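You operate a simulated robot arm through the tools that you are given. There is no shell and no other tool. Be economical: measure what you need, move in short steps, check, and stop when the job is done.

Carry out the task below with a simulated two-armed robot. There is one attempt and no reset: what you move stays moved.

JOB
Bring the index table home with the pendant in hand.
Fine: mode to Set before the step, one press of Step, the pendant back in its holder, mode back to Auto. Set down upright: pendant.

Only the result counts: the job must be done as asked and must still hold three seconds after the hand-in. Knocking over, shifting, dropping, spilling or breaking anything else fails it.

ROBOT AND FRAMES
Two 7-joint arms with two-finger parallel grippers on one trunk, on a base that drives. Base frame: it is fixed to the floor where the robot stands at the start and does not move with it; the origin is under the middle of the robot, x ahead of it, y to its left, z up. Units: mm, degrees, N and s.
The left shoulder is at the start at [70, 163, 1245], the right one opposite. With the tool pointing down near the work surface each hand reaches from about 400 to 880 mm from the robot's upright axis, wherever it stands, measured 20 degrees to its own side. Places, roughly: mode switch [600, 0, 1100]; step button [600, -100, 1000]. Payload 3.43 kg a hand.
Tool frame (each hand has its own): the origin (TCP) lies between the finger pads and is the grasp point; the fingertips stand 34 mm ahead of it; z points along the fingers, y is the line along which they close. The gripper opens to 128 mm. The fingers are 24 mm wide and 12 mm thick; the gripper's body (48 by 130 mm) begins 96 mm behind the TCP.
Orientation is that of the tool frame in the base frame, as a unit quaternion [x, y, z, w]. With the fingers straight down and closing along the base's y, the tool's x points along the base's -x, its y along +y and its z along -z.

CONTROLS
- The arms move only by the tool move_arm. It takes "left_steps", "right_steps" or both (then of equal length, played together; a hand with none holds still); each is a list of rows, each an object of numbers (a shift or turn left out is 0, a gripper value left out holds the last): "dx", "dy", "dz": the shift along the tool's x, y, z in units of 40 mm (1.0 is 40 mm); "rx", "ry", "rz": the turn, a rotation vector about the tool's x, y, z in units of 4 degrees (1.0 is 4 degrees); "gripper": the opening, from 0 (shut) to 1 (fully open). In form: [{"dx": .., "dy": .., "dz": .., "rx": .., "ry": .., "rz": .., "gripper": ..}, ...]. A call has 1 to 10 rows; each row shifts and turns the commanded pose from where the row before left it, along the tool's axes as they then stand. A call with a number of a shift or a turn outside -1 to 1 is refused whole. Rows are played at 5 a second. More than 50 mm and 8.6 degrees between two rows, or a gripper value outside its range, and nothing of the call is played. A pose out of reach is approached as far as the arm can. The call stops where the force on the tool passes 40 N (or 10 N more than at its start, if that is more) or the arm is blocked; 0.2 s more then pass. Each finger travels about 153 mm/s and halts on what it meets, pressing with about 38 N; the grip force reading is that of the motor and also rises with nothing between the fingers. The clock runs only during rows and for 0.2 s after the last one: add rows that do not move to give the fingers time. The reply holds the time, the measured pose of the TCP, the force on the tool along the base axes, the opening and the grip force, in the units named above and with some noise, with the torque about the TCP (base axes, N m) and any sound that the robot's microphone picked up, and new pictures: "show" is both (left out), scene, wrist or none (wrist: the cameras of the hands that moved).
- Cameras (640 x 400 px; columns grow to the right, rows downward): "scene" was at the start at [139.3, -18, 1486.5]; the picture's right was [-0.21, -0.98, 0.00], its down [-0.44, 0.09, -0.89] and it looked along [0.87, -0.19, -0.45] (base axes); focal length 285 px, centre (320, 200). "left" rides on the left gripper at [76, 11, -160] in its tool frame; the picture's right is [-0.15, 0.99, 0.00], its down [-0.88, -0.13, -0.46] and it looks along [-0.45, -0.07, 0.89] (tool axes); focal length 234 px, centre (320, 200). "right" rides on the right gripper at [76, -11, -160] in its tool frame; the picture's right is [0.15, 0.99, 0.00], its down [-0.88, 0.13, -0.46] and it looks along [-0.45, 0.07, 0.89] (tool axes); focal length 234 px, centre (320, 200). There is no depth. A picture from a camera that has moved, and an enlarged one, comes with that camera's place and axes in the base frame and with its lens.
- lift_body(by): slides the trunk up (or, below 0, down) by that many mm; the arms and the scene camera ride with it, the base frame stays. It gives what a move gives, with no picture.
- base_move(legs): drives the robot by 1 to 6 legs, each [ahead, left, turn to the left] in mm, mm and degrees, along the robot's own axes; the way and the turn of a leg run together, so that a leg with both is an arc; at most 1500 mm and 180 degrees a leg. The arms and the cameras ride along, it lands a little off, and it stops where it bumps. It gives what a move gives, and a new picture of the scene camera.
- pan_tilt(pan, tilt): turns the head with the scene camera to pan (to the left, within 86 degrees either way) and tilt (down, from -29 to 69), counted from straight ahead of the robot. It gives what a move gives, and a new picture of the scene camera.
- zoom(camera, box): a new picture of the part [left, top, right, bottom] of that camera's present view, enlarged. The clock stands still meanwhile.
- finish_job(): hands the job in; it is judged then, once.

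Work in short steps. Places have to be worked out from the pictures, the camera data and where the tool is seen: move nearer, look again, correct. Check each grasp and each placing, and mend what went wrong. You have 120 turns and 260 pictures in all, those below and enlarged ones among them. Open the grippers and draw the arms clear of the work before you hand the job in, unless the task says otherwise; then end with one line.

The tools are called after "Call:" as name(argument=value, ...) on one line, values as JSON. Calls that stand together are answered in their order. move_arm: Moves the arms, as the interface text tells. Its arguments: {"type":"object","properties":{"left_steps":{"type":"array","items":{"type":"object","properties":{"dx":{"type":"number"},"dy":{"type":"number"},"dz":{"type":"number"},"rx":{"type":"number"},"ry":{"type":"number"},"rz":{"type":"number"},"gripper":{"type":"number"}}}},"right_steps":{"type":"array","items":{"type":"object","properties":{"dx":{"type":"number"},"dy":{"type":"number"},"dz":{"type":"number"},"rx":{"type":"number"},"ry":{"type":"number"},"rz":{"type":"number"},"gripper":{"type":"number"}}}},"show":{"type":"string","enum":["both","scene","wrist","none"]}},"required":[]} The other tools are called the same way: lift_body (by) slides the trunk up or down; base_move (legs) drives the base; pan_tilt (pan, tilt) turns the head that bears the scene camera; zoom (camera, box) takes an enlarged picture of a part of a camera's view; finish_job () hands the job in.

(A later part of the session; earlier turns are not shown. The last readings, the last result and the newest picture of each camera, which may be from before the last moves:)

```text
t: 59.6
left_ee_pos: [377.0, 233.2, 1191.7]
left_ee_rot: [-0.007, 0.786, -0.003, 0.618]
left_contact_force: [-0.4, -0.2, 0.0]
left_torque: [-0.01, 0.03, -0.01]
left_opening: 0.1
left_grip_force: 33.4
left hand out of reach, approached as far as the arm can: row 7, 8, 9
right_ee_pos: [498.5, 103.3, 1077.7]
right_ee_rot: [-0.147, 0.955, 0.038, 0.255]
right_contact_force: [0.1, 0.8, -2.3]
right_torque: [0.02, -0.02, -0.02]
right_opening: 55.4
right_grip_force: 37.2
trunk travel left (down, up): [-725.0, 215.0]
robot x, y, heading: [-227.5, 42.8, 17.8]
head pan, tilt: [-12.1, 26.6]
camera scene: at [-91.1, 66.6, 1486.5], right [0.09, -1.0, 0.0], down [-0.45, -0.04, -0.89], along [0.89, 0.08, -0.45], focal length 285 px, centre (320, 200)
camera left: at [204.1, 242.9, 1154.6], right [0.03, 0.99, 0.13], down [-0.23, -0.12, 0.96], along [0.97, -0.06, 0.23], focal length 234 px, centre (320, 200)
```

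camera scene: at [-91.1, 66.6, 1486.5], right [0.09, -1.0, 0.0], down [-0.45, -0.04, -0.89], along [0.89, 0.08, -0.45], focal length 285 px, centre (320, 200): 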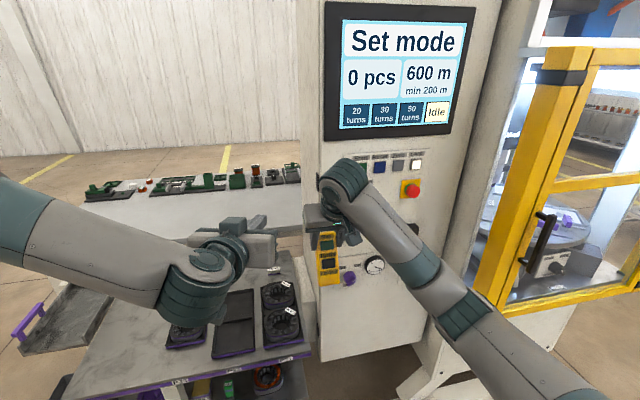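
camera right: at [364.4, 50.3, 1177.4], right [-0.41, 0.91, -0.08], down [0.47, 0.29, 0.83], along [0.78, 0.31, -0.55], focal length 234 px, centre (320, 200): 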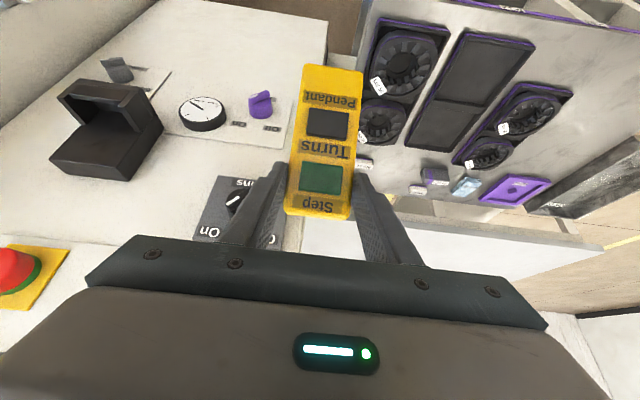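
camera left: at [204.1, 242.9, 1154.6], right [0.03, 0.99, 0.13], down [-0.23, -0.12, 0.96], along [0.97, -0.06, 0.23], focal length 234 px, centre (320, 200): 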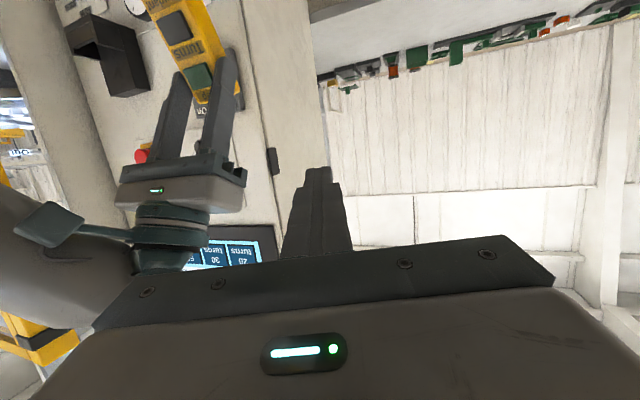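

The left can't get that low so near. I raise the pendant 70 mm and push it 40 mm further out.

Call:
move_arm(right_steps=[{"dx": -0.58, "dz": -0.34}, {"dx": -0.58, "dz": -0.34}, {"dx": -0.58, "dz": -0.34}, {}], left_steps=[{"dz": 0.5}, {"dz": 0.5}, {}, {}], show="both")

```text
t: 60.6
left_ee_pos: [407.0, 232.9, 1182.1]
left_ee_rot: [-0.008, 0.787, -0.002, 0.617]
left_contact_force: [0.7, 0.8, 0.2]
left_torque: [0.02, 0.03, 0.01]
left_opening: 0.0
left_grip_force: 33.0
left hand out of reach, approached as far as the arm can: row 2
right_ee_pos: [537.8, 115.1, 1147.0]
right_ee_rot: [-0.145, 0.955, 0.037, 0.255]
right_contact_force: [0.0, -0.5, -3.3]
right_torque: [0.03, 0.01, -0.01]
right_opening: 55.5
right_grip_force: 38.3
trunk travel left (down, up): [-725.0, 215.0]
robot x, y, heading: [-234.4, 43.3, 17.4]
head pan, tilt: [-12.1, 26.6]
camera scene: at [-90.2, 66.1, 1486.4], right [0.09, -1.0, 0.0], down [-0.45, -0.04, -0.89], along [0.89, 0.08, -0.45], focal length 285 px, centre (320, 200)
camera right: at [403.0, 61.8, 1247.5], right [-0.41, 0.91, -0.08], down [0.47, 0.29, 0.83], along [0.78, 0.31, -0.55], focal length 234 px, centre (320, 200)
camera left: at [234.0, 242.3, 1147.3], right [0.03, 0.99, 0.13], down [-0.23, -0.12, 0.97], along [0.97, -0.06, 0.23], focal length 234 px, centre (320, 200)
```

scene: 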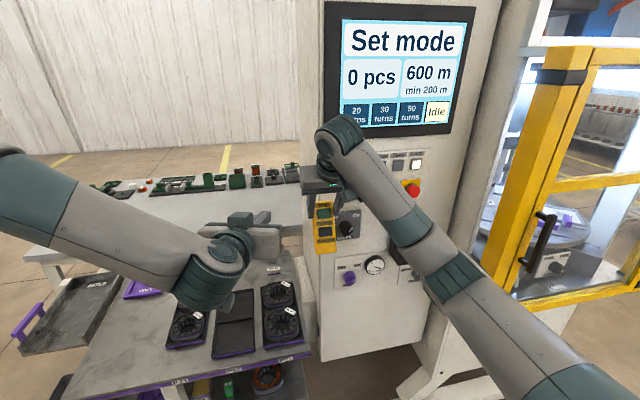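
right: 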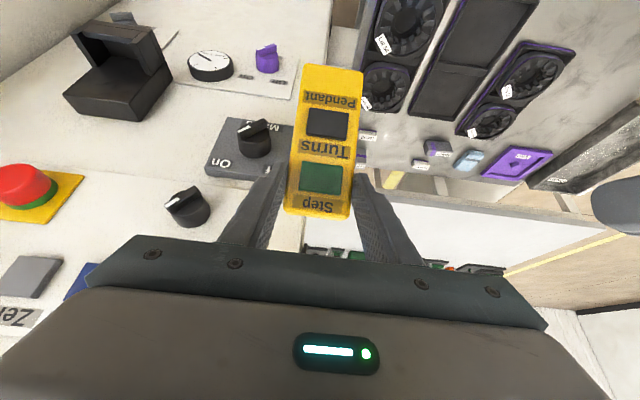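
left: 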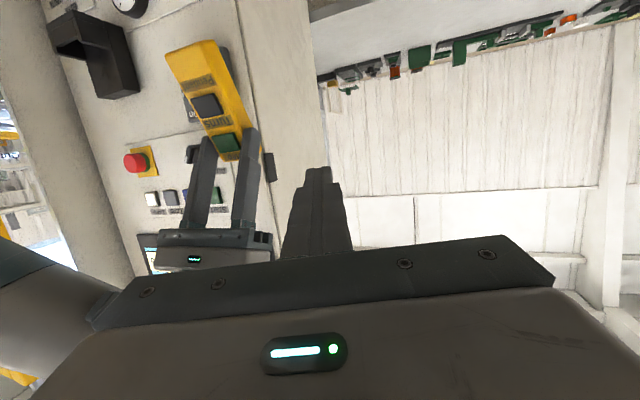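

Step now at about (541, 117, 1129). I bring the left fingertips to 50 mm in front of it.

Call:
move_arm(left_steps=[{"dx": 0.133, "dy": -0.735, "dz": 0.3625}, {"dx": 0.133, "dy": -0.735, "dz": 0.3625}, {"dx": 0.133, "dy": -0.735, "dz": 0.3625}, {"dx": 0.133, "dy": -0.735, "dz": 0.3625}, {}], show="both")

```text
t: 61.8
left_ee_pos: [458.3, 115.1, 1152.0]
left_ee_rot: [-0.007, 0.786, -0.004, 0.618]
left_contact_force: [-0.7, 0.2, 0.5]
left_torque: [0.02, -0.03, -0.03]
left_opening: 0.0
left_grip_force: 33.1
right_ee_pos: [536.3, 115.3, 1147.6]
right_ee_rot: [-0.146, 0.955, 0.037, 0.255]
right_contact_force: [0.2, -0.1, -2.6]
right_torque: [0.02, 0.0, 0.01]
right_opening: 55.2
right_grip_force: 37.9
trunk travel left (down, up): [-725.0, 215.0]
robot x, y, heading: [-228.4, 37.7, 17.6]
head pan, tilt: [-12.1, 26.6]
camera scene: at [-91.4, 67.7, 1486.6], right [0.09, -1.0, 0.0], down [-0.45, -0.04, -0.89], along [0.89, 0.08, -0.45], focal length 285 px, centre (320, 200)
camera left: at [285.9, 125.1, 1115.3], right [0.03, 0.99, 0.13], down [-0.23, -0.12, 0.96], along [0.97, -0.06, 0.23], focal length 234 px, centre (320, 200)
```

scene: 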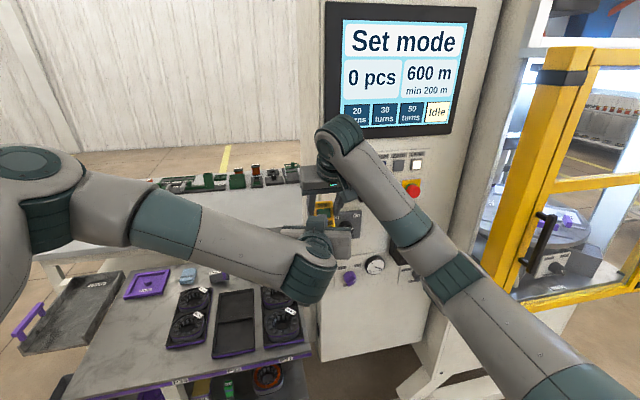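
left: 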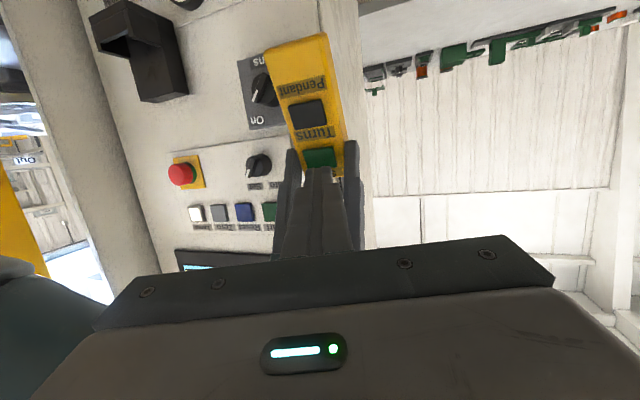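

Fingertips line up with Step. I advance 42 mm, then creep.

Call:
move_arm(left_steps=[{"dz": 0.5}, {"dz": 0.5}, {}], show="wrist")

Call:
zoom(camera="left", box=[260, 110, 380, 200])

```text
t: 62.6
left_ee_pos: [498.2, 115.2, 1143.3]
left_ee_rot: [-0.007, 0.786, -0.003, 0.618]
left_contact_force: [0.1, -0.4, -0.4]
left_torque: [-0.05, 0.01, -0.01]
left_opening: 0.0
left_grip_force: 33.0
right_ee_pos: [537.6, 115.4, 1147.5]
right_ee_rot: [-0.146, 0.955, 0.036, 0.255]
right_contact_force: [-1.0, -0.9, -1.7]
right_torque: [0.01, -0.03, 0.01]
right_opening: 55.2
right_grip_force: 38.1
trunk travel left (down, up): [-725.0, 215.0]
robot x, y, heading: [-234.3, 43.6, 17.4]
head pan, tilt: [-12.1, 26.6]
camera left: at [324.9, 124.4, 1106.0], right [0.03, 0.99, 0.13], down [-0.23, -0.12, 0.96], along [0.97, -0.06, 0.23], focal length 234 px, centre (320, 200)
```

left: 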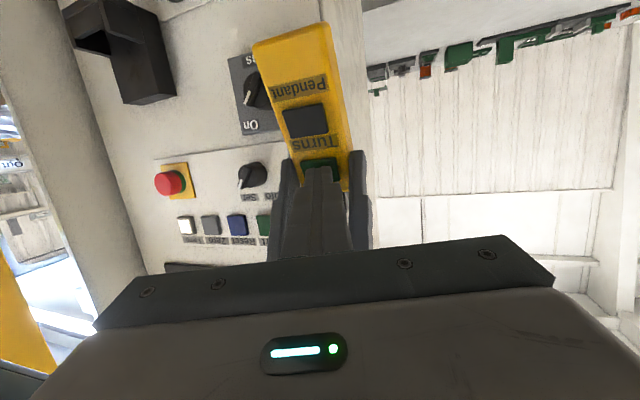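

```text
4.44 times, centred on (320, 155) of left
camera zoom: at [324.9, 124.4, 1106.0], right [0.03, 0.99, 0.13], down [-0.23, -0.12, 0.96], along [0.97, -0.06, 0.23], focal length 1041 px, centre (320, 400)
```

zoom: 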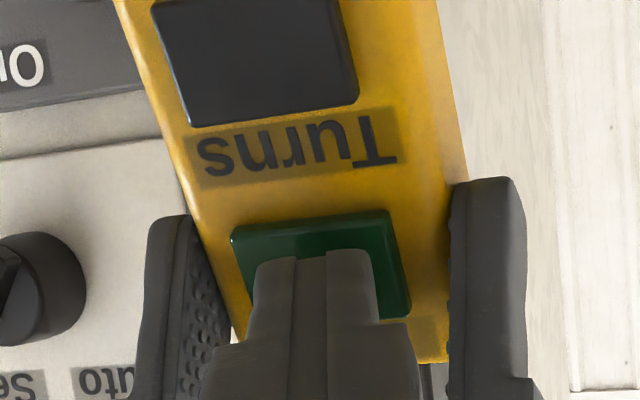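

Tip is over the Step button about 10 mm away. I creep in with small steps.

Call:
move_arm(left_steps=[{"dx": 0.08, "dz": 0.1}, {"dz": 0.1}, {}], show="none")

```text
t: 63.4
left_ee_pos: [505.7, 115.4, 1137.3]
left_ee_rot: [-0.008, 0.786, -0.003, 0.618]
left_contact_force: [-4.8, 0.9, 2.0]
left_torque: [0.03, 0.0, 0.07]
left_opening: 0.1
left_grip_force: 33.0
right_ee_pos: [537.9, 113.8, 1148.1]
right_ee_rot: [-0.145, 0.955, 0.037, 0.255]
right_contact_force: [4.8, -1.6, -4.4]
right_torque: [-0.07, -0.16, -0.05]
right_opening: 55.4
right_grip_force: 37.8
trunk travel left (down, up): [-725.0, 215.0]
robot x, y, heading: [-229.5, 43.5, 17.5]
head pan, tilt: [-12.1, 26.6]
heard: click
```

A click was heard at ~5 N. I check the screen before doing anything else.

Call:
pan_tilt(pan=-12.1, tilt=26.6)

```text
t: 64.0
left_ee_pos: [504.1, 116.0, 1137.7]
left_ee_rot: [-0.006, 0.786, -0.004, 0.618]
left_contact_force: [-6.2, -0.6, 1.9]
left_torque: [0.02, 0.02, 0.09]
left_opening: 0.1
left_grip_force: 32.5
right_ee_pos: [537.3, 113.6, 1147.4]
right_ee_rot: [-0.145, 0.955, 0.037, 0.255]
right_contact_force: [5.0, -0.1, -4.1]
right_torque: [0.03, -0.14, -0.02]
right_opening: 55.6
right_grip_force: 38.2
trunk travel left (down, up): [-725.0, 215.0]
robot x, y, heading: [-230.2, 42.4, 17.6]
head pan, tilt: [-12.1, 26.6]
camera scene: at [-90.5, 66.8, 1486.5], right [0.09, -1.0, 0.0], down [-0.45, -0.04, -0.89], along [0.89, 0.08, -0.45], focal length 285 px, centre (320, 200)
```

scene: 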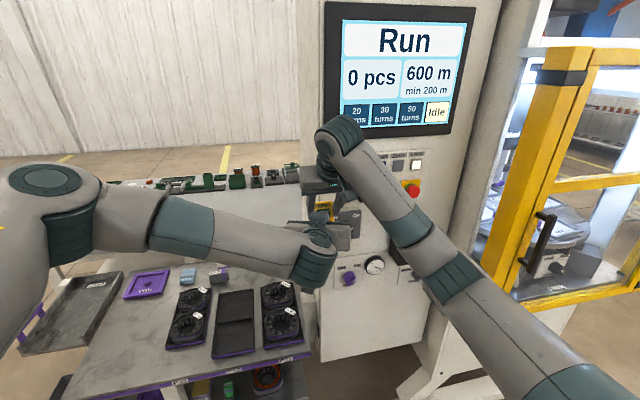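

The screen says "Run": the press took. I hold still and watch until it finishes.

Call:
move_arm(left_steps=[{}, {}, {}, {}, {}], show="scene")

```text
t: 65.2
left_ee_pos: [504.2, 114.5, 1137.5]
left_ee_rot: [-0.007, 0.786, -0.004, 0.618]
left_contact_force: [-3.8, -1.7, 2.4]
left_torque: [-0.06, 0.01, 0.0]
left_opening: 0.0
left_grip_force: 32.8
right_ee_pos: [536.7, 116.0, 1147.0]
right_ee_rot: [-0.146, 0.955, 0.038, 0.255]
right_contact_force: [5.3, 2.2, -5.0]
right_torque: [0.04, -0.14, -0.05]
right_opening: 55.3
right_grip_force: 37.8
trunk travel left (down, up): [-725.0, 215.0]
robot x, y, heading: [-226.7, 39.4, 17.5]
head pan, tilt: [-12.1, 26.6]
camera scene: at [-90.5, 66.8, 1486.5], right [0.09, -1.0, 0.0], down [-0.45, -0.04, -0.89], along [0.89, 0.08, -0.45], focal length 285 px, centre (320, 200)
```

scene: 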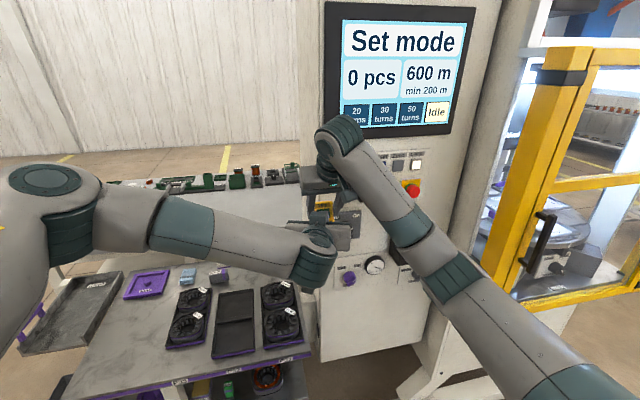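

The run ended and it's back to "Set mode". I withdraw the left finger straight back 60 mm, then swing it left.

Call:
move_arm(left_steps=[{"dz": -0.5}, {"dz": -0.5}, {"dz": -0.4}, {"dy": 0.9}, {"dy": 0.9}, {"dy": 0.9}, {}], show="both")

```text
t: 66.8
left_ee_pos: [450.1, 188.9, 1150.0]
left_ee_rot: [-0.008, 0.786, -0.003, 0.618]
left_contact_force: [0.4, 0.0, -0.2]
left_torque: [0.04, 0.0, -0.03]
left_opening: 0.3
left_grip_force: 32.8
left hand out of reach, approached as far as the arm can: row 6
right_ee_pos: [537.5, 116.6, 1147.1]
right_ee_rot: [-0.145, 0.955, 0.036, 0.256]
right_contact_force: [0.5, 0.7, -2.9]
right_torque: [0.0, -0.03, -0.03]
right_opening: 55.4
right_grip_force: 37.9
trunk travel left (down, up): [-725.0, 215.0]
robot x, y, heading: [-230.4, 43.5, 17.5]
head pan, tilt: [-12.1, 26.6]
camera scene: at [-90.4, 68.1, 1486.5], right [0.09, -1.0, 0.0], down [-0.45, -0.04, -0.89], along [0.89, 0.08, -0.45], focal length 285 px, centre (320, 200)
camera left: at [277.2, 198.2, 1112.6], right [0.03, 0.99, 0.13], down [-0.23, -0.12, 0.97], along [0.97, -0.06, 0.23], focal length 234 px, centre (320, 200)
```

scene: 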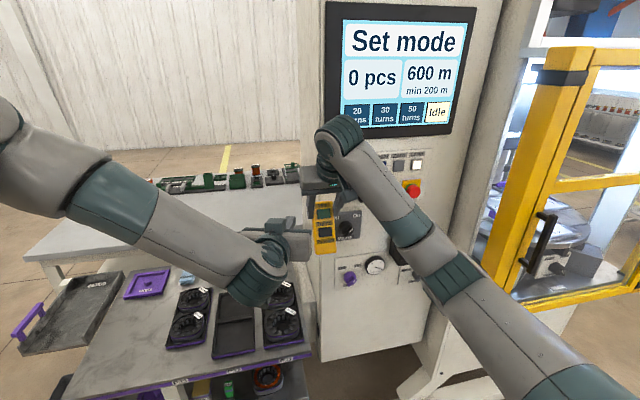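
left: 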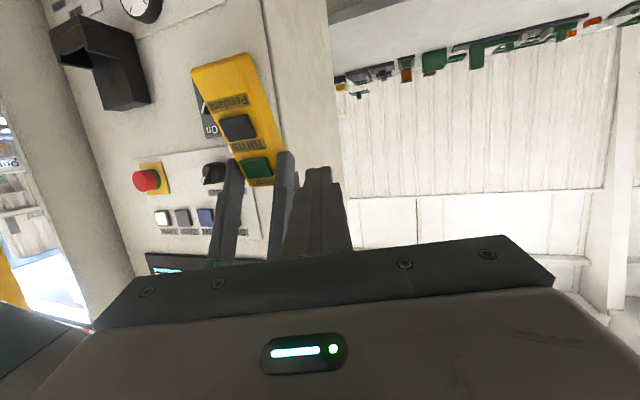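

Pendant time to go home. I undo the raise and tilt of the right hand.

Call:
move_arm(right_steps=[{"dx": 0.58, "dz": 0.34}, {"dx": 0.58, "dz": 0.34}, {"dx": 0.58, "dz": 0.34}, {"ry": -1}, {"ry": -1}, {"ry": -1}, {"ry": -1}, {"ry": -1}, {"ry": -1}, {}], show="both")

Call:
zoom(camera="right", box=[230, 105, 390, 225])

```text
t: 69.0
left_ee_pos: [450.3, 187.8, 1150.1]
left_ee_rot: [-0.007, 0.786, -0.004, 0.618]
left_contact_force: [0.2, -0.1, -0.1]
left_torque: [0.02, 0.02, 0.04]
left_opening: 0.2
left_grip_force: 33.1
right_ee_pos: [498.4, 102.3, 1078.5]
right_ee_rot: [-0.134, 0.881, 0.066, 0.449]
right_contact_force: [-0.6, -0.6, -2.9]
right_torque: [-0.01, 0.03, 0.02]
right_opening: 55.4
right_grip_force: 38.2
trunk travel left (down, up): [-725.0, 215.0]
robot x, y, heading: [-230.3, 42.6, 17.6]
head pan, tilt: [-12.1, 26.6]
camera scene: at [-90.5, 67.0, 1486.5], right [0.09, -1.0, 0.0], down [-0.45, -0.04, -0.89], along [0.89, 0.08, -0.45], focal length 285 px, centre (320, 200)
camera right: at [337.3, 41.8, 1109.6], right [-0.38, 0.92, -0.12], down [0.1, 0.17, 0.98], along [0.92, 0.36, -0.16], focal length 234 px, centre (320, 200)
```

scene: 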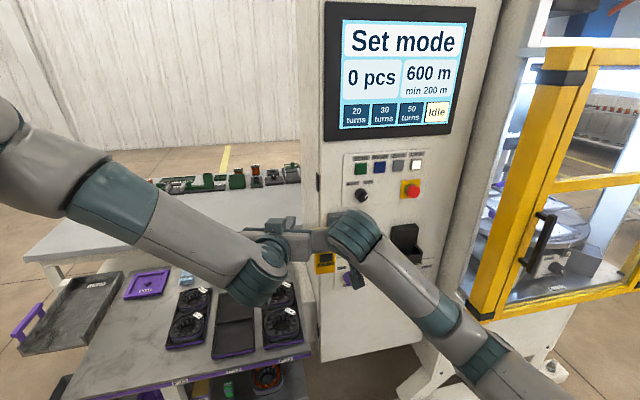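
right: 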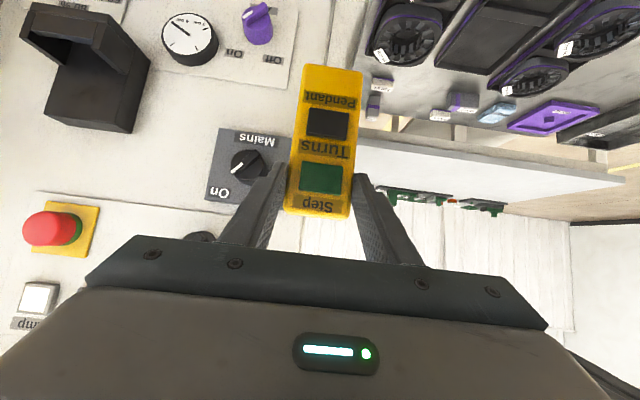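

```text
3.33 times, centred on (310, 165) of right
camera zoom: at [337.3, 41.8, 1109.6], right [-0.38, 0.92, -0.12], down [0.1, 0.17, 0.98], along [0.92, 0.36, -0.16], focal length 781 px, centre (353, 317)
```

zoom: 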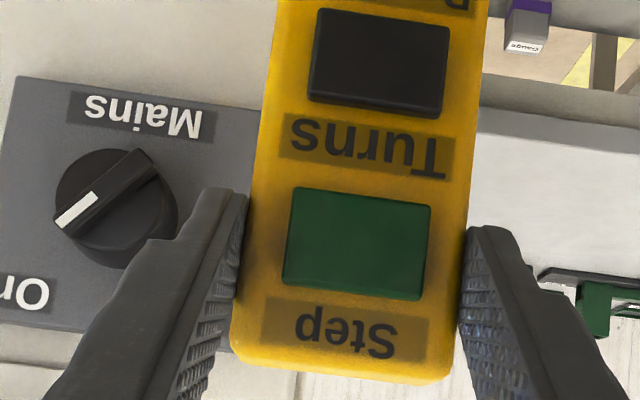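

Pendant pose in the hand is unchanged. I carry it back right, in front of the holder.

Call:
move_arm(right_steps=[{"dx": 0.066, "dy": -0.875, "dz": -0.091}, {"dx": 0.066, "dy": -0.875, "dz": -0.091}, {"dx": 0.066, "dy": -0.875, "dz": -0.091}, {"dx": 0.066, "dy": -0.875, "dz": -0.091}, {"dx": 0.066, "dy": -0.875, "dz": -0.091}, {"dx": 0.066, "dy": -0.875, "dz": -0.091}, {"dx": 0.066, "dy": -0.875, "dz": -0.091}, {"dx": 0.066, "dy": -0.875, "dz": -0.091}, {}], show="both")

```text
t: 71.0
left_ee_pos: [449.7, 188.8, 1149.8]
left_ee_rot: [-0.007, 0.786, -0.003, 0.618]
left_contact_force: [1.2, 0.6, -1.1]
left_torque: [0.02, -0.01, -0.05]
left_opening: 0.0
left_grip_force: 32.7
right_ee_pos: [547.1, -175.1, 1079.3]
right_ee_rot: [-0.135, 0.881, 0.066, 0.448]
right_contact_force: [0.4, 0.3, -2.8]
right_torque: [-0.05, 0.04, -0.01]
right_opening: 55.5
right_grip_force: 37.7
trunk travel left (down, up): [-725.0, 215.0]
robot x, y, heading: [-229.4, 41.0, 17.5]
head pan, tilt: [-12.1, 26.6]
camera scene: at [-90.3, 67.6, 1486.5], right [0.09, -1.0, 0.0], down [-0.45, -0.04, -0.89], along [0.89, 0.08, -0.45], focal length 285 px, centre (320, 200)
camera right: at [386.7, -236.2, 1110.8], right [-0.38, 0.92, -0.12], down [0.1, 0.17, 0.98], along [0.92, 0.36, -0.16], focal length 234 px, centre (320, 200)
```

scene: 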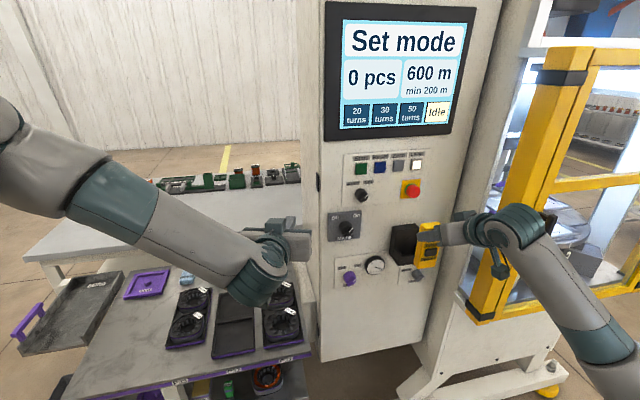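
right: 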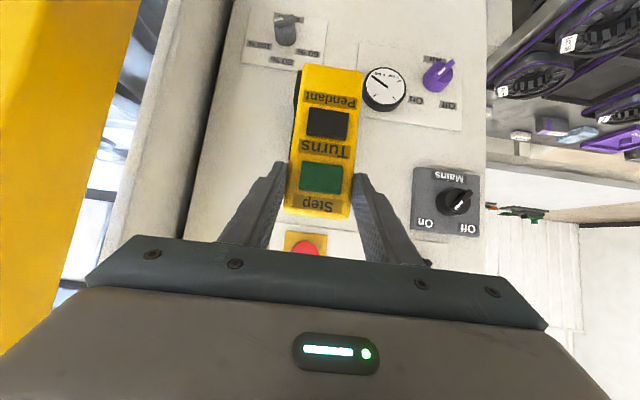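

Call:
move_arm(right_steps=[{"dx": -0.34, "dy": -0.085, "dz": 0.465}, {"dx": -0.34, "dz": 0.465}, {"dx": -0.34, "dz": 0.465}, {"dx": -0.34, "dz": 0.465}, {}, {}], show="both")

Call:
zoom(camera="right", box=[250, 20, 410, 120])

Call:
zoom(camera="scene", box=[370, 175, 466, 295])

```text
t: 72.4
left_ee_pos: [449.4, 186.2, 1148.9]
left_ee_rot: [-0.007, 0.786, -0.003, 0.618]
left_contact_force: [-0.3, 0.1, 0.1]
left_torque: [0.0, 0.01, -0.02]
left_opening: 0.0
left_grip_force: 32.8
right_ee_pos: [637.8, -150.6, 1077.5]
right_ee_rot: [-0.136, 0.881, 0.068, 0.448]
right_contact_force: [-0.1, -1.0, -2.4]
right_torque: [0.01, 0.06, -0.03]
right_opening: 55.3
right_grip_force: 38.0
trunk travel left (down, up): [-725.0, 215.0]
robot x, y, heading: [-229.4, 39.4, 17.5]
head pan, tilt: [-12.1, 26.6]
camera scene: at [-90.4, 66.7, 1486.5], right [0.09, -1.0, 0.0], down [-0.45, -0.04, -0.89], along [0.89, 0.08, -0.45], focal length 285 px, centre (320, 200)
camera right: at [475.6, -212.5, 1109.8], right [-0.38, 0.92, -0.12], down [0.1, 0.17, 0.98], along [0.92, 0.36, -0.16], focal length 234 px, centre (320, 200)
```

scene: 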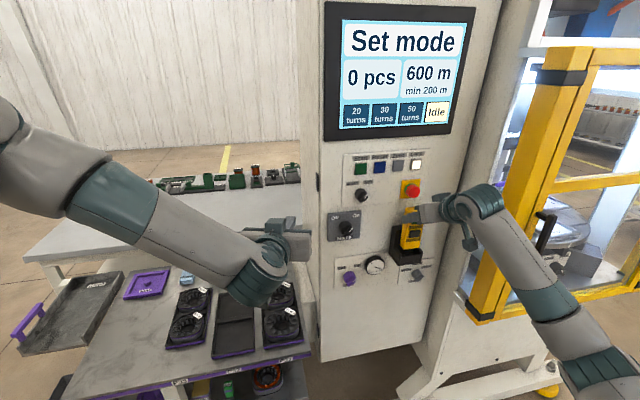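
right: 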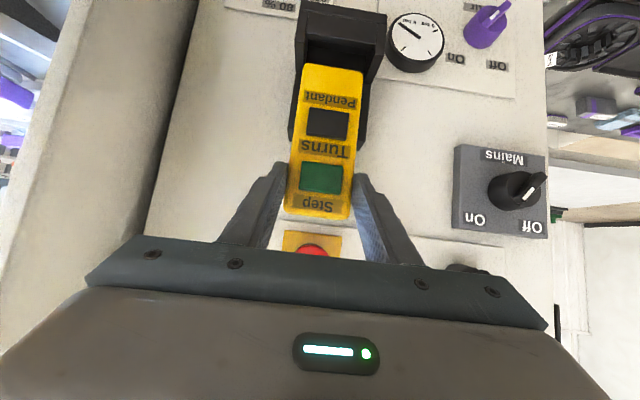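

```text
4.00 times, centred on (330, 70) of right
camera zoom: at [475.6, -212.5, 1109.8], right [-0.38, 0.92, -0.12], down [0.1, 0.17, 0.98], along [0.92, 0.36, -0.16], focal length 937 px, centre (280, 720)
```

zoom: 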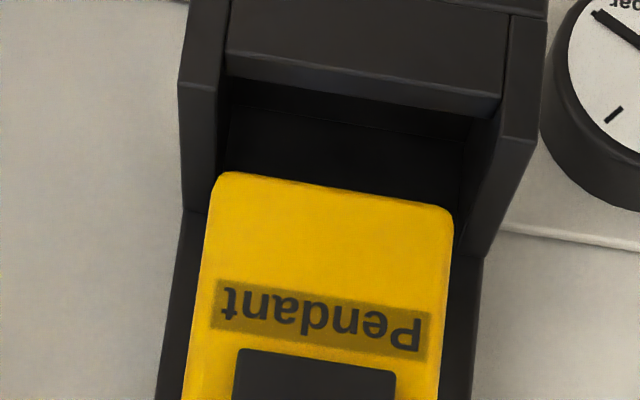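

```text
3.33 times, centred on (418, 235) of scene
camera zoom: at [-90.4, 66.7, 1486.5], right [0.09, -1.0, 0.0], down [-0.45, -0.04, -0.89], along [0.89, 0.08, -0.45], focal length 950 px, centre (-7, 83)
```

zoom: 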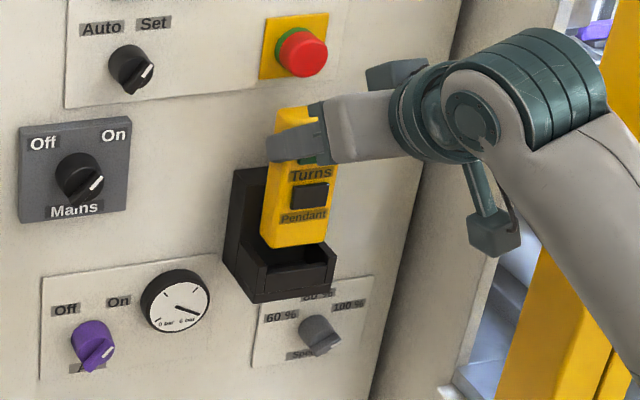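

Compared with the lift-out picture, I'm about 3.5 mm short and 1.3 mm right. Small correction, then compare again.

Call:
move_arm(right_steps=[{"dx": -0.072, "dy": 0.032, "dz": 0.056}, {}, {}], show="none")

Call:
zoom(camera="right", box=[250, 20, 410, 120])

```text
t: 73.2
left_ee_pos: [450.8, 186.8, 1149.5]
left_ee_rot: [-0.006, 0.786, -0.004, 0.618]
left_contact_force: [-0.6, 0.8, -0.1]
left_torque: [0.03, -0.01, 0.02]
left_opening: 0.0
left_grip_force: 32.9
right_ee_pos: [640.6, -149.8, 1079.5]
right_ee_rot: [-0.135, 0.881, 0.067, 0.448]
right_contact_force: [0.4, -0.9, -2.0]
right_torque: [-0.06, 0.07, 0.0]
right_opening: 55.2
right_grip_force: 37.7
trunk travel left (down, up): [-725.0, 215.0]
robot x, y, heading: [-233.2, 41.3, 17.3]
head pan, tilt: [-12.1, 26.6]
```

```text
4.00 times, centred on (330, 70) of right
camera zoom: at [478.6, -210.3, 1111.0], right [-0.38, 0.92, -0.12], down [0.1, 0.17, 0.98], along [0.92, 0.36, -0.16], focal length 937 px, centre (280, 720)
```

zoom: 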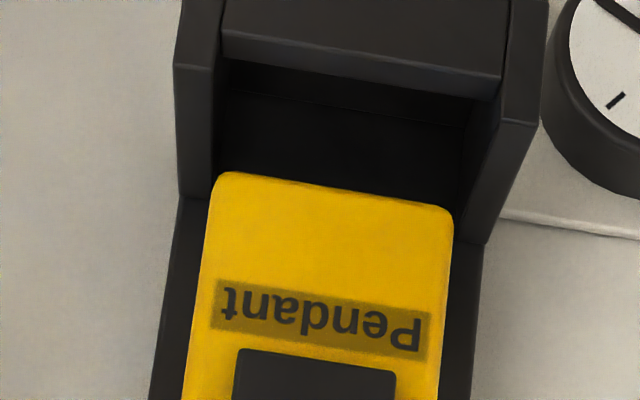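

Within ~1 mm; I nudge left 1 mm and lower 30 mm, watching forces.

Call:
move_arm(right_steps=[{"dy": 0.027}, {"dx": 0.2025, "dz": 0.147}, {"dx": 0.2025, "dz": 0.147}, {"dx": 0.2025, "dz": 0.147}, {}], show="wrist")

Call:
zoom(camera="right", box=[250, 20, 410, 120])

```text
t: 74.4
left_ee_pos: [449.3, 187.5, 1149.2]
left_ee_rot: [-0.007, 0.786, -0.003, 0.618]
left_contact_force: [-0.5, -0.8, 0.6]
left_torque: [-0.04, -0.01, -0.04]
left_opening: 0.0
left_grip_force: 33.3
right_ee_pos: [640.3, -147.7, 1049.2]
right_ee_rot: [-0.135, 0.881, 0.067, 0.448]
right_contact_force: [0.1, -0.4, -1.8]
right_torque: [-0.04, 0.03, -0.01]
right_opening: 55.3
right_grip_force: 38.0
trunk travel left (down, up): [-725.0, 215.0]
robot x, y, heading: [-227.4, 40.3, 17.3]
head pan, tilt: [-12.1, 26.6]
camera right: at [478.3, -208.9, 1081.5], right [-0.38, 0.92, -0.12], down [0.1, 0.17, 0.98], along [0.92, 0.36, -0.16], focal length 234 px, centre (320, 200)
```

right: 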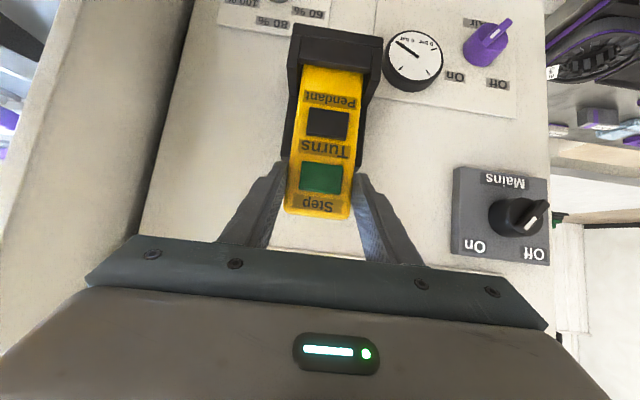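

```text
4.00 times, centred on (330, 70) of right
camera zoom: at [478.3, -208.9, 1081.5], right [-0.38, 0.92, -0.12], down [0.1, 0.17, 0.98], along [0.92, 0.36, -0.16], focal length 937 px, centre (280, 720)
```

zoom: 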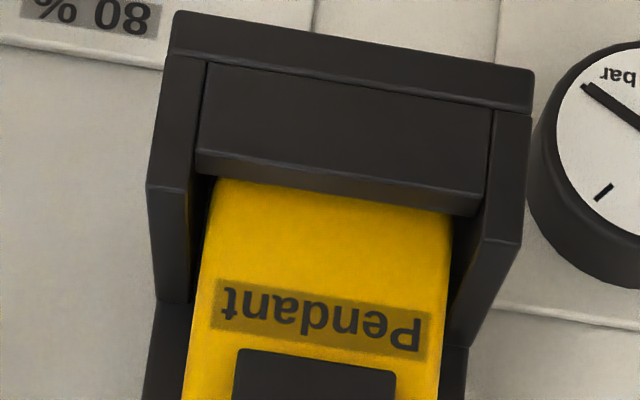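

It's inside the cup with no contact force. I lower the last ~14 mm.

Call:
move_arm(right_steps=[{"dx": 0.1, "dy": 0.03, "dz": 0.0727}, {"dx": 0.1, "dz": 0.0727}, {"dx": 0.08, "dz": 0.058}, {}], show="wrist")

Call:
zoom(camera="right", box=[250, 20, 410, 120])

```text
t: 75.4
left_ee_pos: [449.9, 187.2, 1150.0]
left_ee_rot: [-0.007, 0.786, -0.004, 0.618]
left_contact_force: [-0.4, -0.1, -0.1]
left_torque: [0.04, -0.03, 0.02]
left_opening: 0.1
left_grip_force: 33.3
right_ee_pos: [640.7, -146.3, 1036.9]
right_ee_rot: [-0.135, 0.881, 0.067, 0.449]
right_contact_force: [0.2, -0.1, -1.2]
right_torque: [-0.02, 0.03, 0.0]
right_opening: 55.2
right_grip_force: 37.8
trunk travel left (down, up): [-725.0, 215.0]
robot x, y, heading: [-229.9, 39.7, 17.8]
head pan, tilt: [-12.1, 26.6]
camera right: at [477.8, -208.0, 1068.1], right [-0.38, 0.92, -0.12], down [0.1, 0.17, 0.98], along [0.92, 0.36, -0.16], focal length 234 px, centre (320, 200)
```

right: 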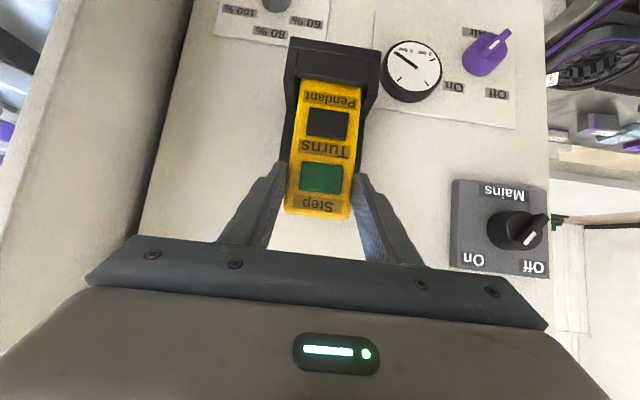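

```text
4.00 times, centred on (330, 70) of right
camera zoom: at [477.8, -208.0, 1068.1], right [-0.38, 0.92, -0.12], down [0.1, 0.17, 0.98], along [0.92, 0.36, -0.16], focal length 937 px, centre (280, 720)
```

zoom: 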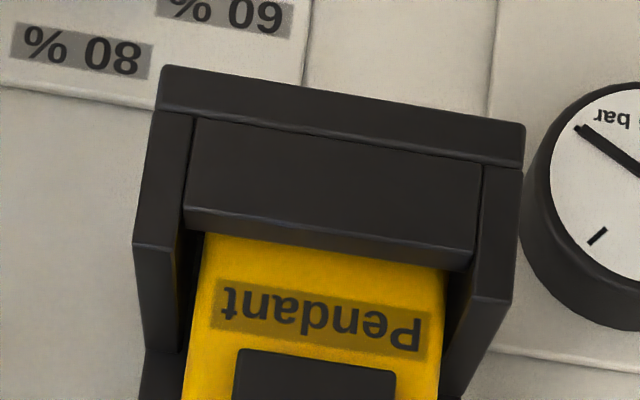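

About 1–2 mm above seat. I lower 1 mm at a time until the weight comes off.

Call:
move_arm(right_steps=[{"dx": 0.025, "dz": 0.018}, {"dx": 0.025, "dz": 0.018}, {}], show="none")

```text
t: 76.2
left_ee_pos: [447.9, 186.9, 1150.3]
left_ee_rot: [-0.007, 0.785, -0.003, 0.619]
left_contact_force: [0.0, 0.3, 0.6]
left_torque: [-0.01, 0.01, 0.0]
left_opening: 0.0
left_grip_force: 32.9
right_ee_pos: [639.3, -146.8, 1037.5]
right_ee_rot: [-0.134, 0.88, 0.067, 0.451]
right_contact_force: [3.7, 0.1, 9.1]
right_torque: [0.24, -0.47, -0.13]
right_opening: 55.4
right_grip_force: 38.0
trunk travel left (down, up): [-725.0, 215.0]
robot x, y, heading: [-228.9, 41.0, 17.3]
head pan, tilt: [-12.1, 26.6]
```

Seated: 9 N upward reaction. I open the right gripper and look.

Call:
move_arm(right_steps=[{"gripper": 0.5}, {"gripper": 0.6}, {"gripper": 0.75}, {}, {}], show="wrist")

Call:
zoom(camera="right", box=[230, 20, 390, 120])

Call:
zoom(camera="right", box=[230, 105, 390, 225])

```text
t: 77.4
left_ee_pos: [450.2, 189.3, 1150.0]
left_ee_rot: [-0.007, 0.786, -0.003, 0.618]
left_contact_force: [0.2, 0.1, 0.0]
left_torque: [0.02, 0.01, 0.0]
left_opening: 0.1
left_grip_force: 32.8
right_ee_pos: [639.7, -146.4, 1033.6]
right_ee_rot: [-0.134, 0.882, 0.066, 0.448]
right_contact_force: [0.2, 0.8, -0.9]
right_torque: [-0.01, 0.04, 0.0]
right_opening: 96.0
right_grip_force: 0.1
trunk travel left (down, up): [-725.0, 215.0]
robot x, y, heading: [-228.4, 43.7, 17.6]
head pan, tilt: [-12.1, 26.6]
camera right: at [477.2, -208.1, 1065.6], right [-0.38, 0.92, -0.12], down [0.1, 0.17, 0.98], along [0.92, 0.36, -0.16], focal length 234 px, centre (320, 200)
```

right: 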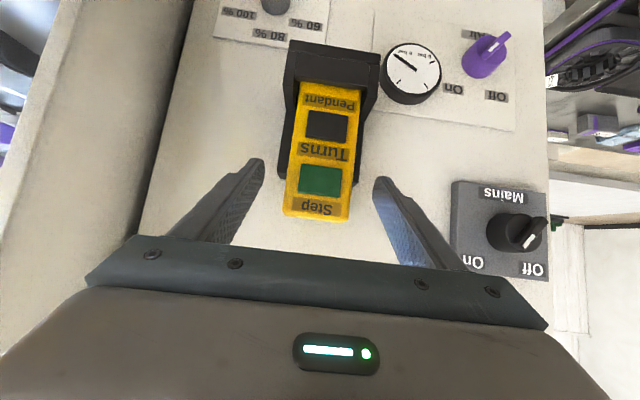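

```text
4.00 times, centred on (310, 70) of right
camera zoom: at [477.2, -208.1, 1065.6], right [-0.38, 0.92, -0.12], down [0.1, 0.17, 0.98], along [0.92, 0.36, -0.16], focal length 937 px, centre (360, 720)
```

zoom: 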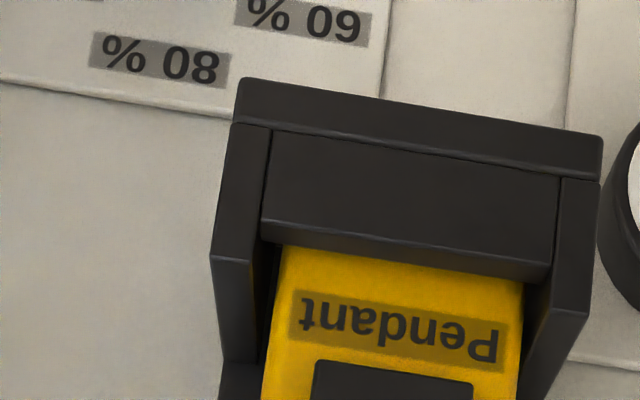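

```text
3.33 times, centred on (310, 165) of right
camera zoom: at [477.2, -208.1, 1065.6], right [-0.38, 0.92, -0.12], down [0.1, 0.17, 0.98], along [0.92, 0.36, -0.16], focal length 781 px, centre (353, 317)
```

zoom: 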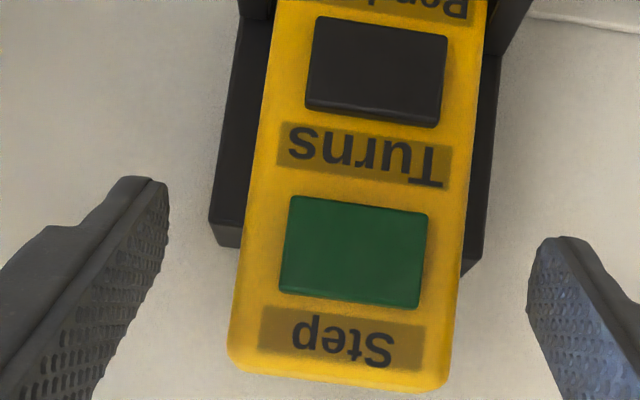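

The pendant sits in its holder as before. I back the right hand straight out along its fingers.

Call:
move_arm(right_steps=[{"dz": -0.4}, {"dz": -0.6}, {"dz": -0.8}, {"dz": -0.8}, {"dz": -0.8}, {}], show="both")

Call:
zoom(camera="scene", box=[340, 165, 460, 295])

```text
t: 78.8
left_ee_pos: [450.9, 186.6, 1150.5]
left_ee_rot: [-0.007, 0.786, -0.003, 0.618]
left_contact_force: [-0.1, 1.0, 0.2]
left_torque: [0.02, 0.01, -0.03]
left_opening: 0.0
left_grip_force: 33.0
right_ee_pos: [534.9, -178.9, 1113.7]
right_ee_rot: [-0.135, 0.881, 0.067, 0.449]
right_contact_force: [-0.3, 0.0, -0.4]
right_torque: [0.01, 0.01, 0.03]
right_opening: 95.8
right_grip_force: 0.1
trunk travel left (down, up): [-725.0, 215.0]
robot x, y, heading: [-229.1, 43.8, 17.6]
head pan, tilt: [-12.1, 26.6]
camera scene: at [-90.2, 67.0, 1486.5], right [0.09, -1.0, 0.0], down [-0.45, -0.04, -0.89], along [0.89, 0.08, -0.45], focal length 285 px, centre (320, 200)
camera right: at [372.9, -240.3, 1145.9], right [-0.38, 0.92, -0.12], down [0.1, 0.17, 0.98], along [0.92, 0.36, -0.16], focal length 234 px, centre (320, 200)
```

scene: 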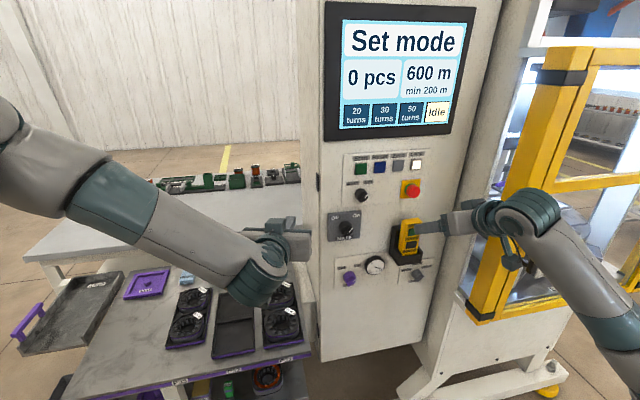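
right: 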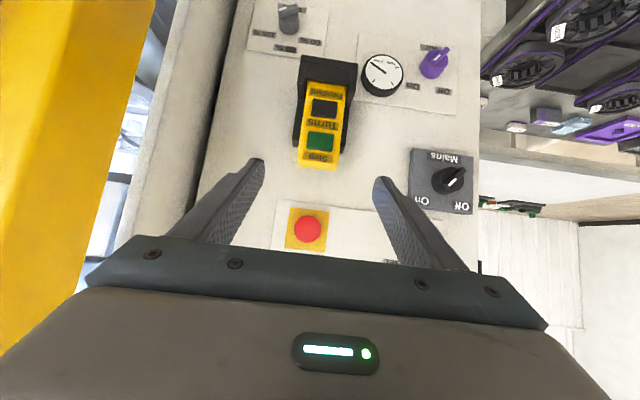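

```text
3.08 times, centred on (400, 230) of scene
camera zoom: at [-90.2, 67.0, 1486.5], right [0.09, -1.0, 0.0], down [-0.45, -0.04, -0.89], along [0.89, 0.08, -0.45], focal length 877 px, centre (74, 108)
```

zoom: 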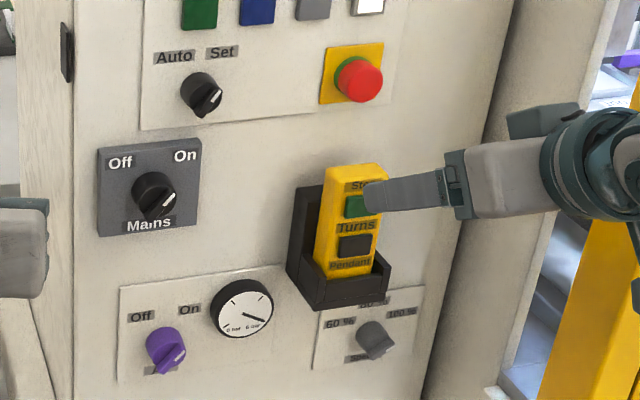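

Pendant well seated upright. I'll return the knob with the right arm: level the hand and slide it left in front of the knob.

Call:
move_arm(right_steps=[{"ry": -1, "dy": 0.43}, {"ry": -1, "dy": 0.43}, {"ry": -1, "dy": 0.43}, {"ry": -1, "dy": 0.43}, {"ry": -1, "dy": 0.43}, {"ry": -1, "dy": 0.43}, {"ry": -1, "dy": 0.43}, {"ry": -1, "dy": 0.43}, {"ry": -1, "dy": 0.43}, {}], show="both")

```text
t: 81.0
left_ee_pos: [450.1, 187.5, 1149.2]
left_ee_rot: [-0.007, 0.787, -0.003, 0.617]
left_contact_force: [-0.5, 0.0, 0.4]
left_torque: [0.0, 0.01, 0.01]
left_opening: 0.1
left_grip_force: 33.1
right_ee_pos: [488.5, -32.4, 1112.9]
right_ee_rot: [-0.107, 0.699, 0.105, 0.699]
right_contact_force: [0.0, 0.1, 0.0]
right_torque: [-0.02, -0.03, 0.01]
right_opening: 95.9
right_grip_force: 0.1
trunk travel left (down, up): [-725.0, 215.0]
robot x, y, heading: [-226.8, 42.3, 17.3]
head pan, tilt: [-12.1, 26.6]
camera scene: at [-90.8, 66.1, 1486.6], right [0.09, -1.0, 0.0], down [-0.45, -0.04, -0.89], along [0.89, 0.08, -0.45], focal length 285 px, centre (320, 200)
camera right: at [340.3, -89.4, 1036.4], right [-0.29, 0.94, -0.15], down [-0.47, -0.01, 0.88], along [0.83, 0.33, 0.45], focal length 234 px, centre (320, 200)
```

scene: 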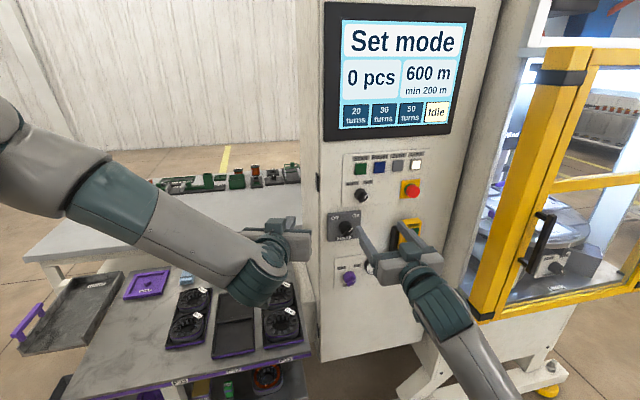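
right: 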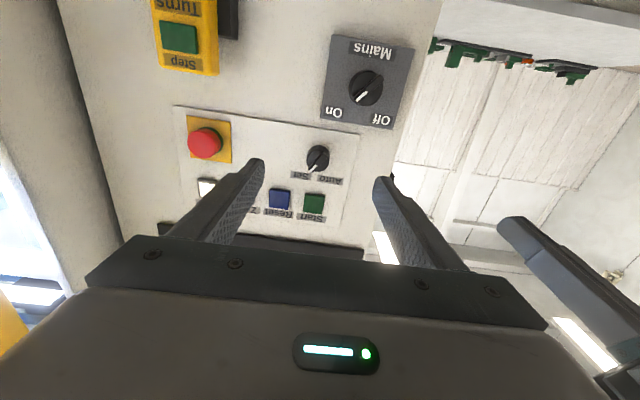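

Level and lined up. I raise 20 mm, advance 50 mm, roll +30° to match the bar.

Call:
move_arm(right_steps=[{"dx": -0.5, "dz": 0.5, "gripper": 0.45}, {"dz": 0.8}, {"rz": 1}, {"rz": 1}, {"rz": 1}, {"rz": 1}, {"rz": 1}, {"rz": 1}, {"rz": 1}, {"rz": 0.7}], show="wrist")

Call:
zoom(camera="right", box=[270, 120, 370, 185])

```text
t: 83.2
left_ee_pos: [448.8, 188.2, 1150.2]
left_ee_rot: [-0.007, 0.786, -0.003, 0.618]
left_contact_force: [0.9, -0.1, -0.4]
left_torque: [-0.04, 0.0, 0.02]
left_opening: 0.1
left_grip_force: 32.7
right_ee_pos: [538.9, -15.4, 1133.1]
right_ee_rot: [0.083, 0.703, 0.287, 0.646]
right_contact_force: [0.7, -0.1, -0.4]
right_torque: [0.01, -0.02, 0.0]
right_opening: 57.7
right_grip_force: 0.1
trunk travel left (down, up): [-725.0, 215.0]
robot x, y, heading: [-230.9, 40.3, 17.3]
head pan, tilt: [-12.1, 26.6]
camera right: at [377.6, -34.2, 1061.5], right [-0.27, 0.88, 0.38], down [-0.33, -0.46, 0.82], along [0.9, 0.1, 0.42], focal length 234 px, centre (320, 200)
```

right: 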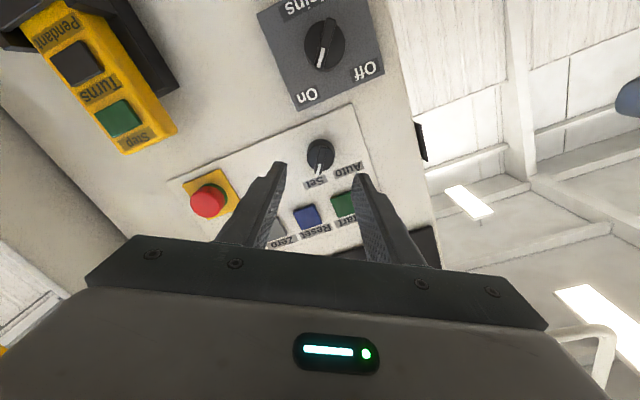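

```text
6.15 times, centred on (320, 152) of right
camera zoom: at [377.6, -34.2, 1061.5], right [-0.27, 0.88, 0.38], down [-0.33, -0.46, 0.82], along [0.9, 0.1, 0.42], focal length 1441 px, centre (320, 492)
```

zoom: 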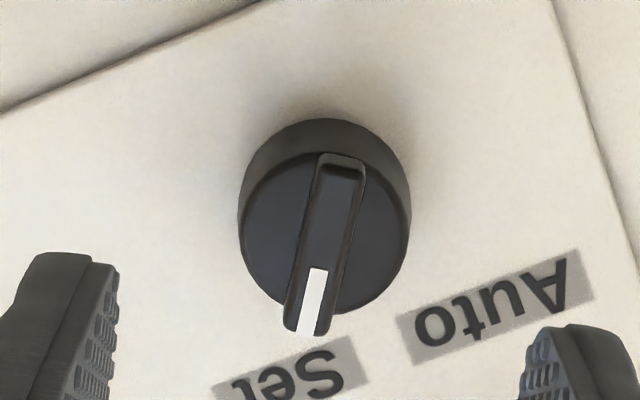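

Aligned. I add 4° roll, advance 61 mm and close on the bar.

Call:
move_arm(right_steps=[{"rz": 1}, {"dy": 0.02, "dz": 0.6}, {"dz": 0.6}, {"dz": 0.33}, {"gripper": 0.2}, {"gripper": 0.0}, {}, {}], show="wrist")

Call:
zoom(camera="right", box=[270, 140, 370, 205])

```text
t: 85.0
left_ee_pos: [449.8, 187.3, 1149.9]
left_ee_rot: [-0.007, 0.786, -0.003, 0.618]
left_contact_force: [-0.6, 0.1, -1.0]
left_torque: [0.01, -0.05, 0.01]
left_opening: 0.4
left_grip_force: 33.2
right_ee_pos: [595.1, 3.0, 1134.2]
right_ee_rot: [0.105, 0.699, 0.309, 0.636]
right_contact_force: [2.7, 0.6, 2.1]
right_torque: [-0.12, 0.35, 0.4]
right_opening: 8.9
right_grip_force: 42.5
trunk travel left (down, up): [-725.0, 215.0]
robot x, y, heading: [-234.7, 43.2, 17.6]
head pan, tilt: [-12.1, 26.6]
camera right: at [433.8, -11.2, 1064.8], right [-0.27, 0.86, 0.44], down [-0.32, -0.51, 0.8], along [0.91, 0.07, 0.41], focal length 234 px, centre (320, 200)
```

right: 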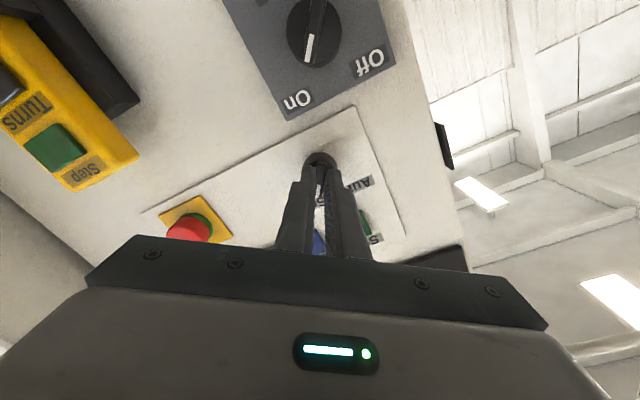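

```text
6.15 times, centred on (320, 172) of right
camera zoom: at [433.8, -11.2, 1064.8], right [-0.27, 0.86, 0.44], down [-0.32, -0.51, 0.8], along [0.91, 0.07, 0.41], focal length 1441 px, centre (320, 369)
```

zoom: 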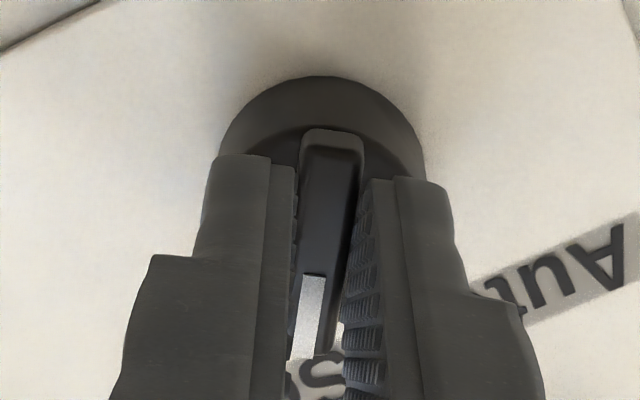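

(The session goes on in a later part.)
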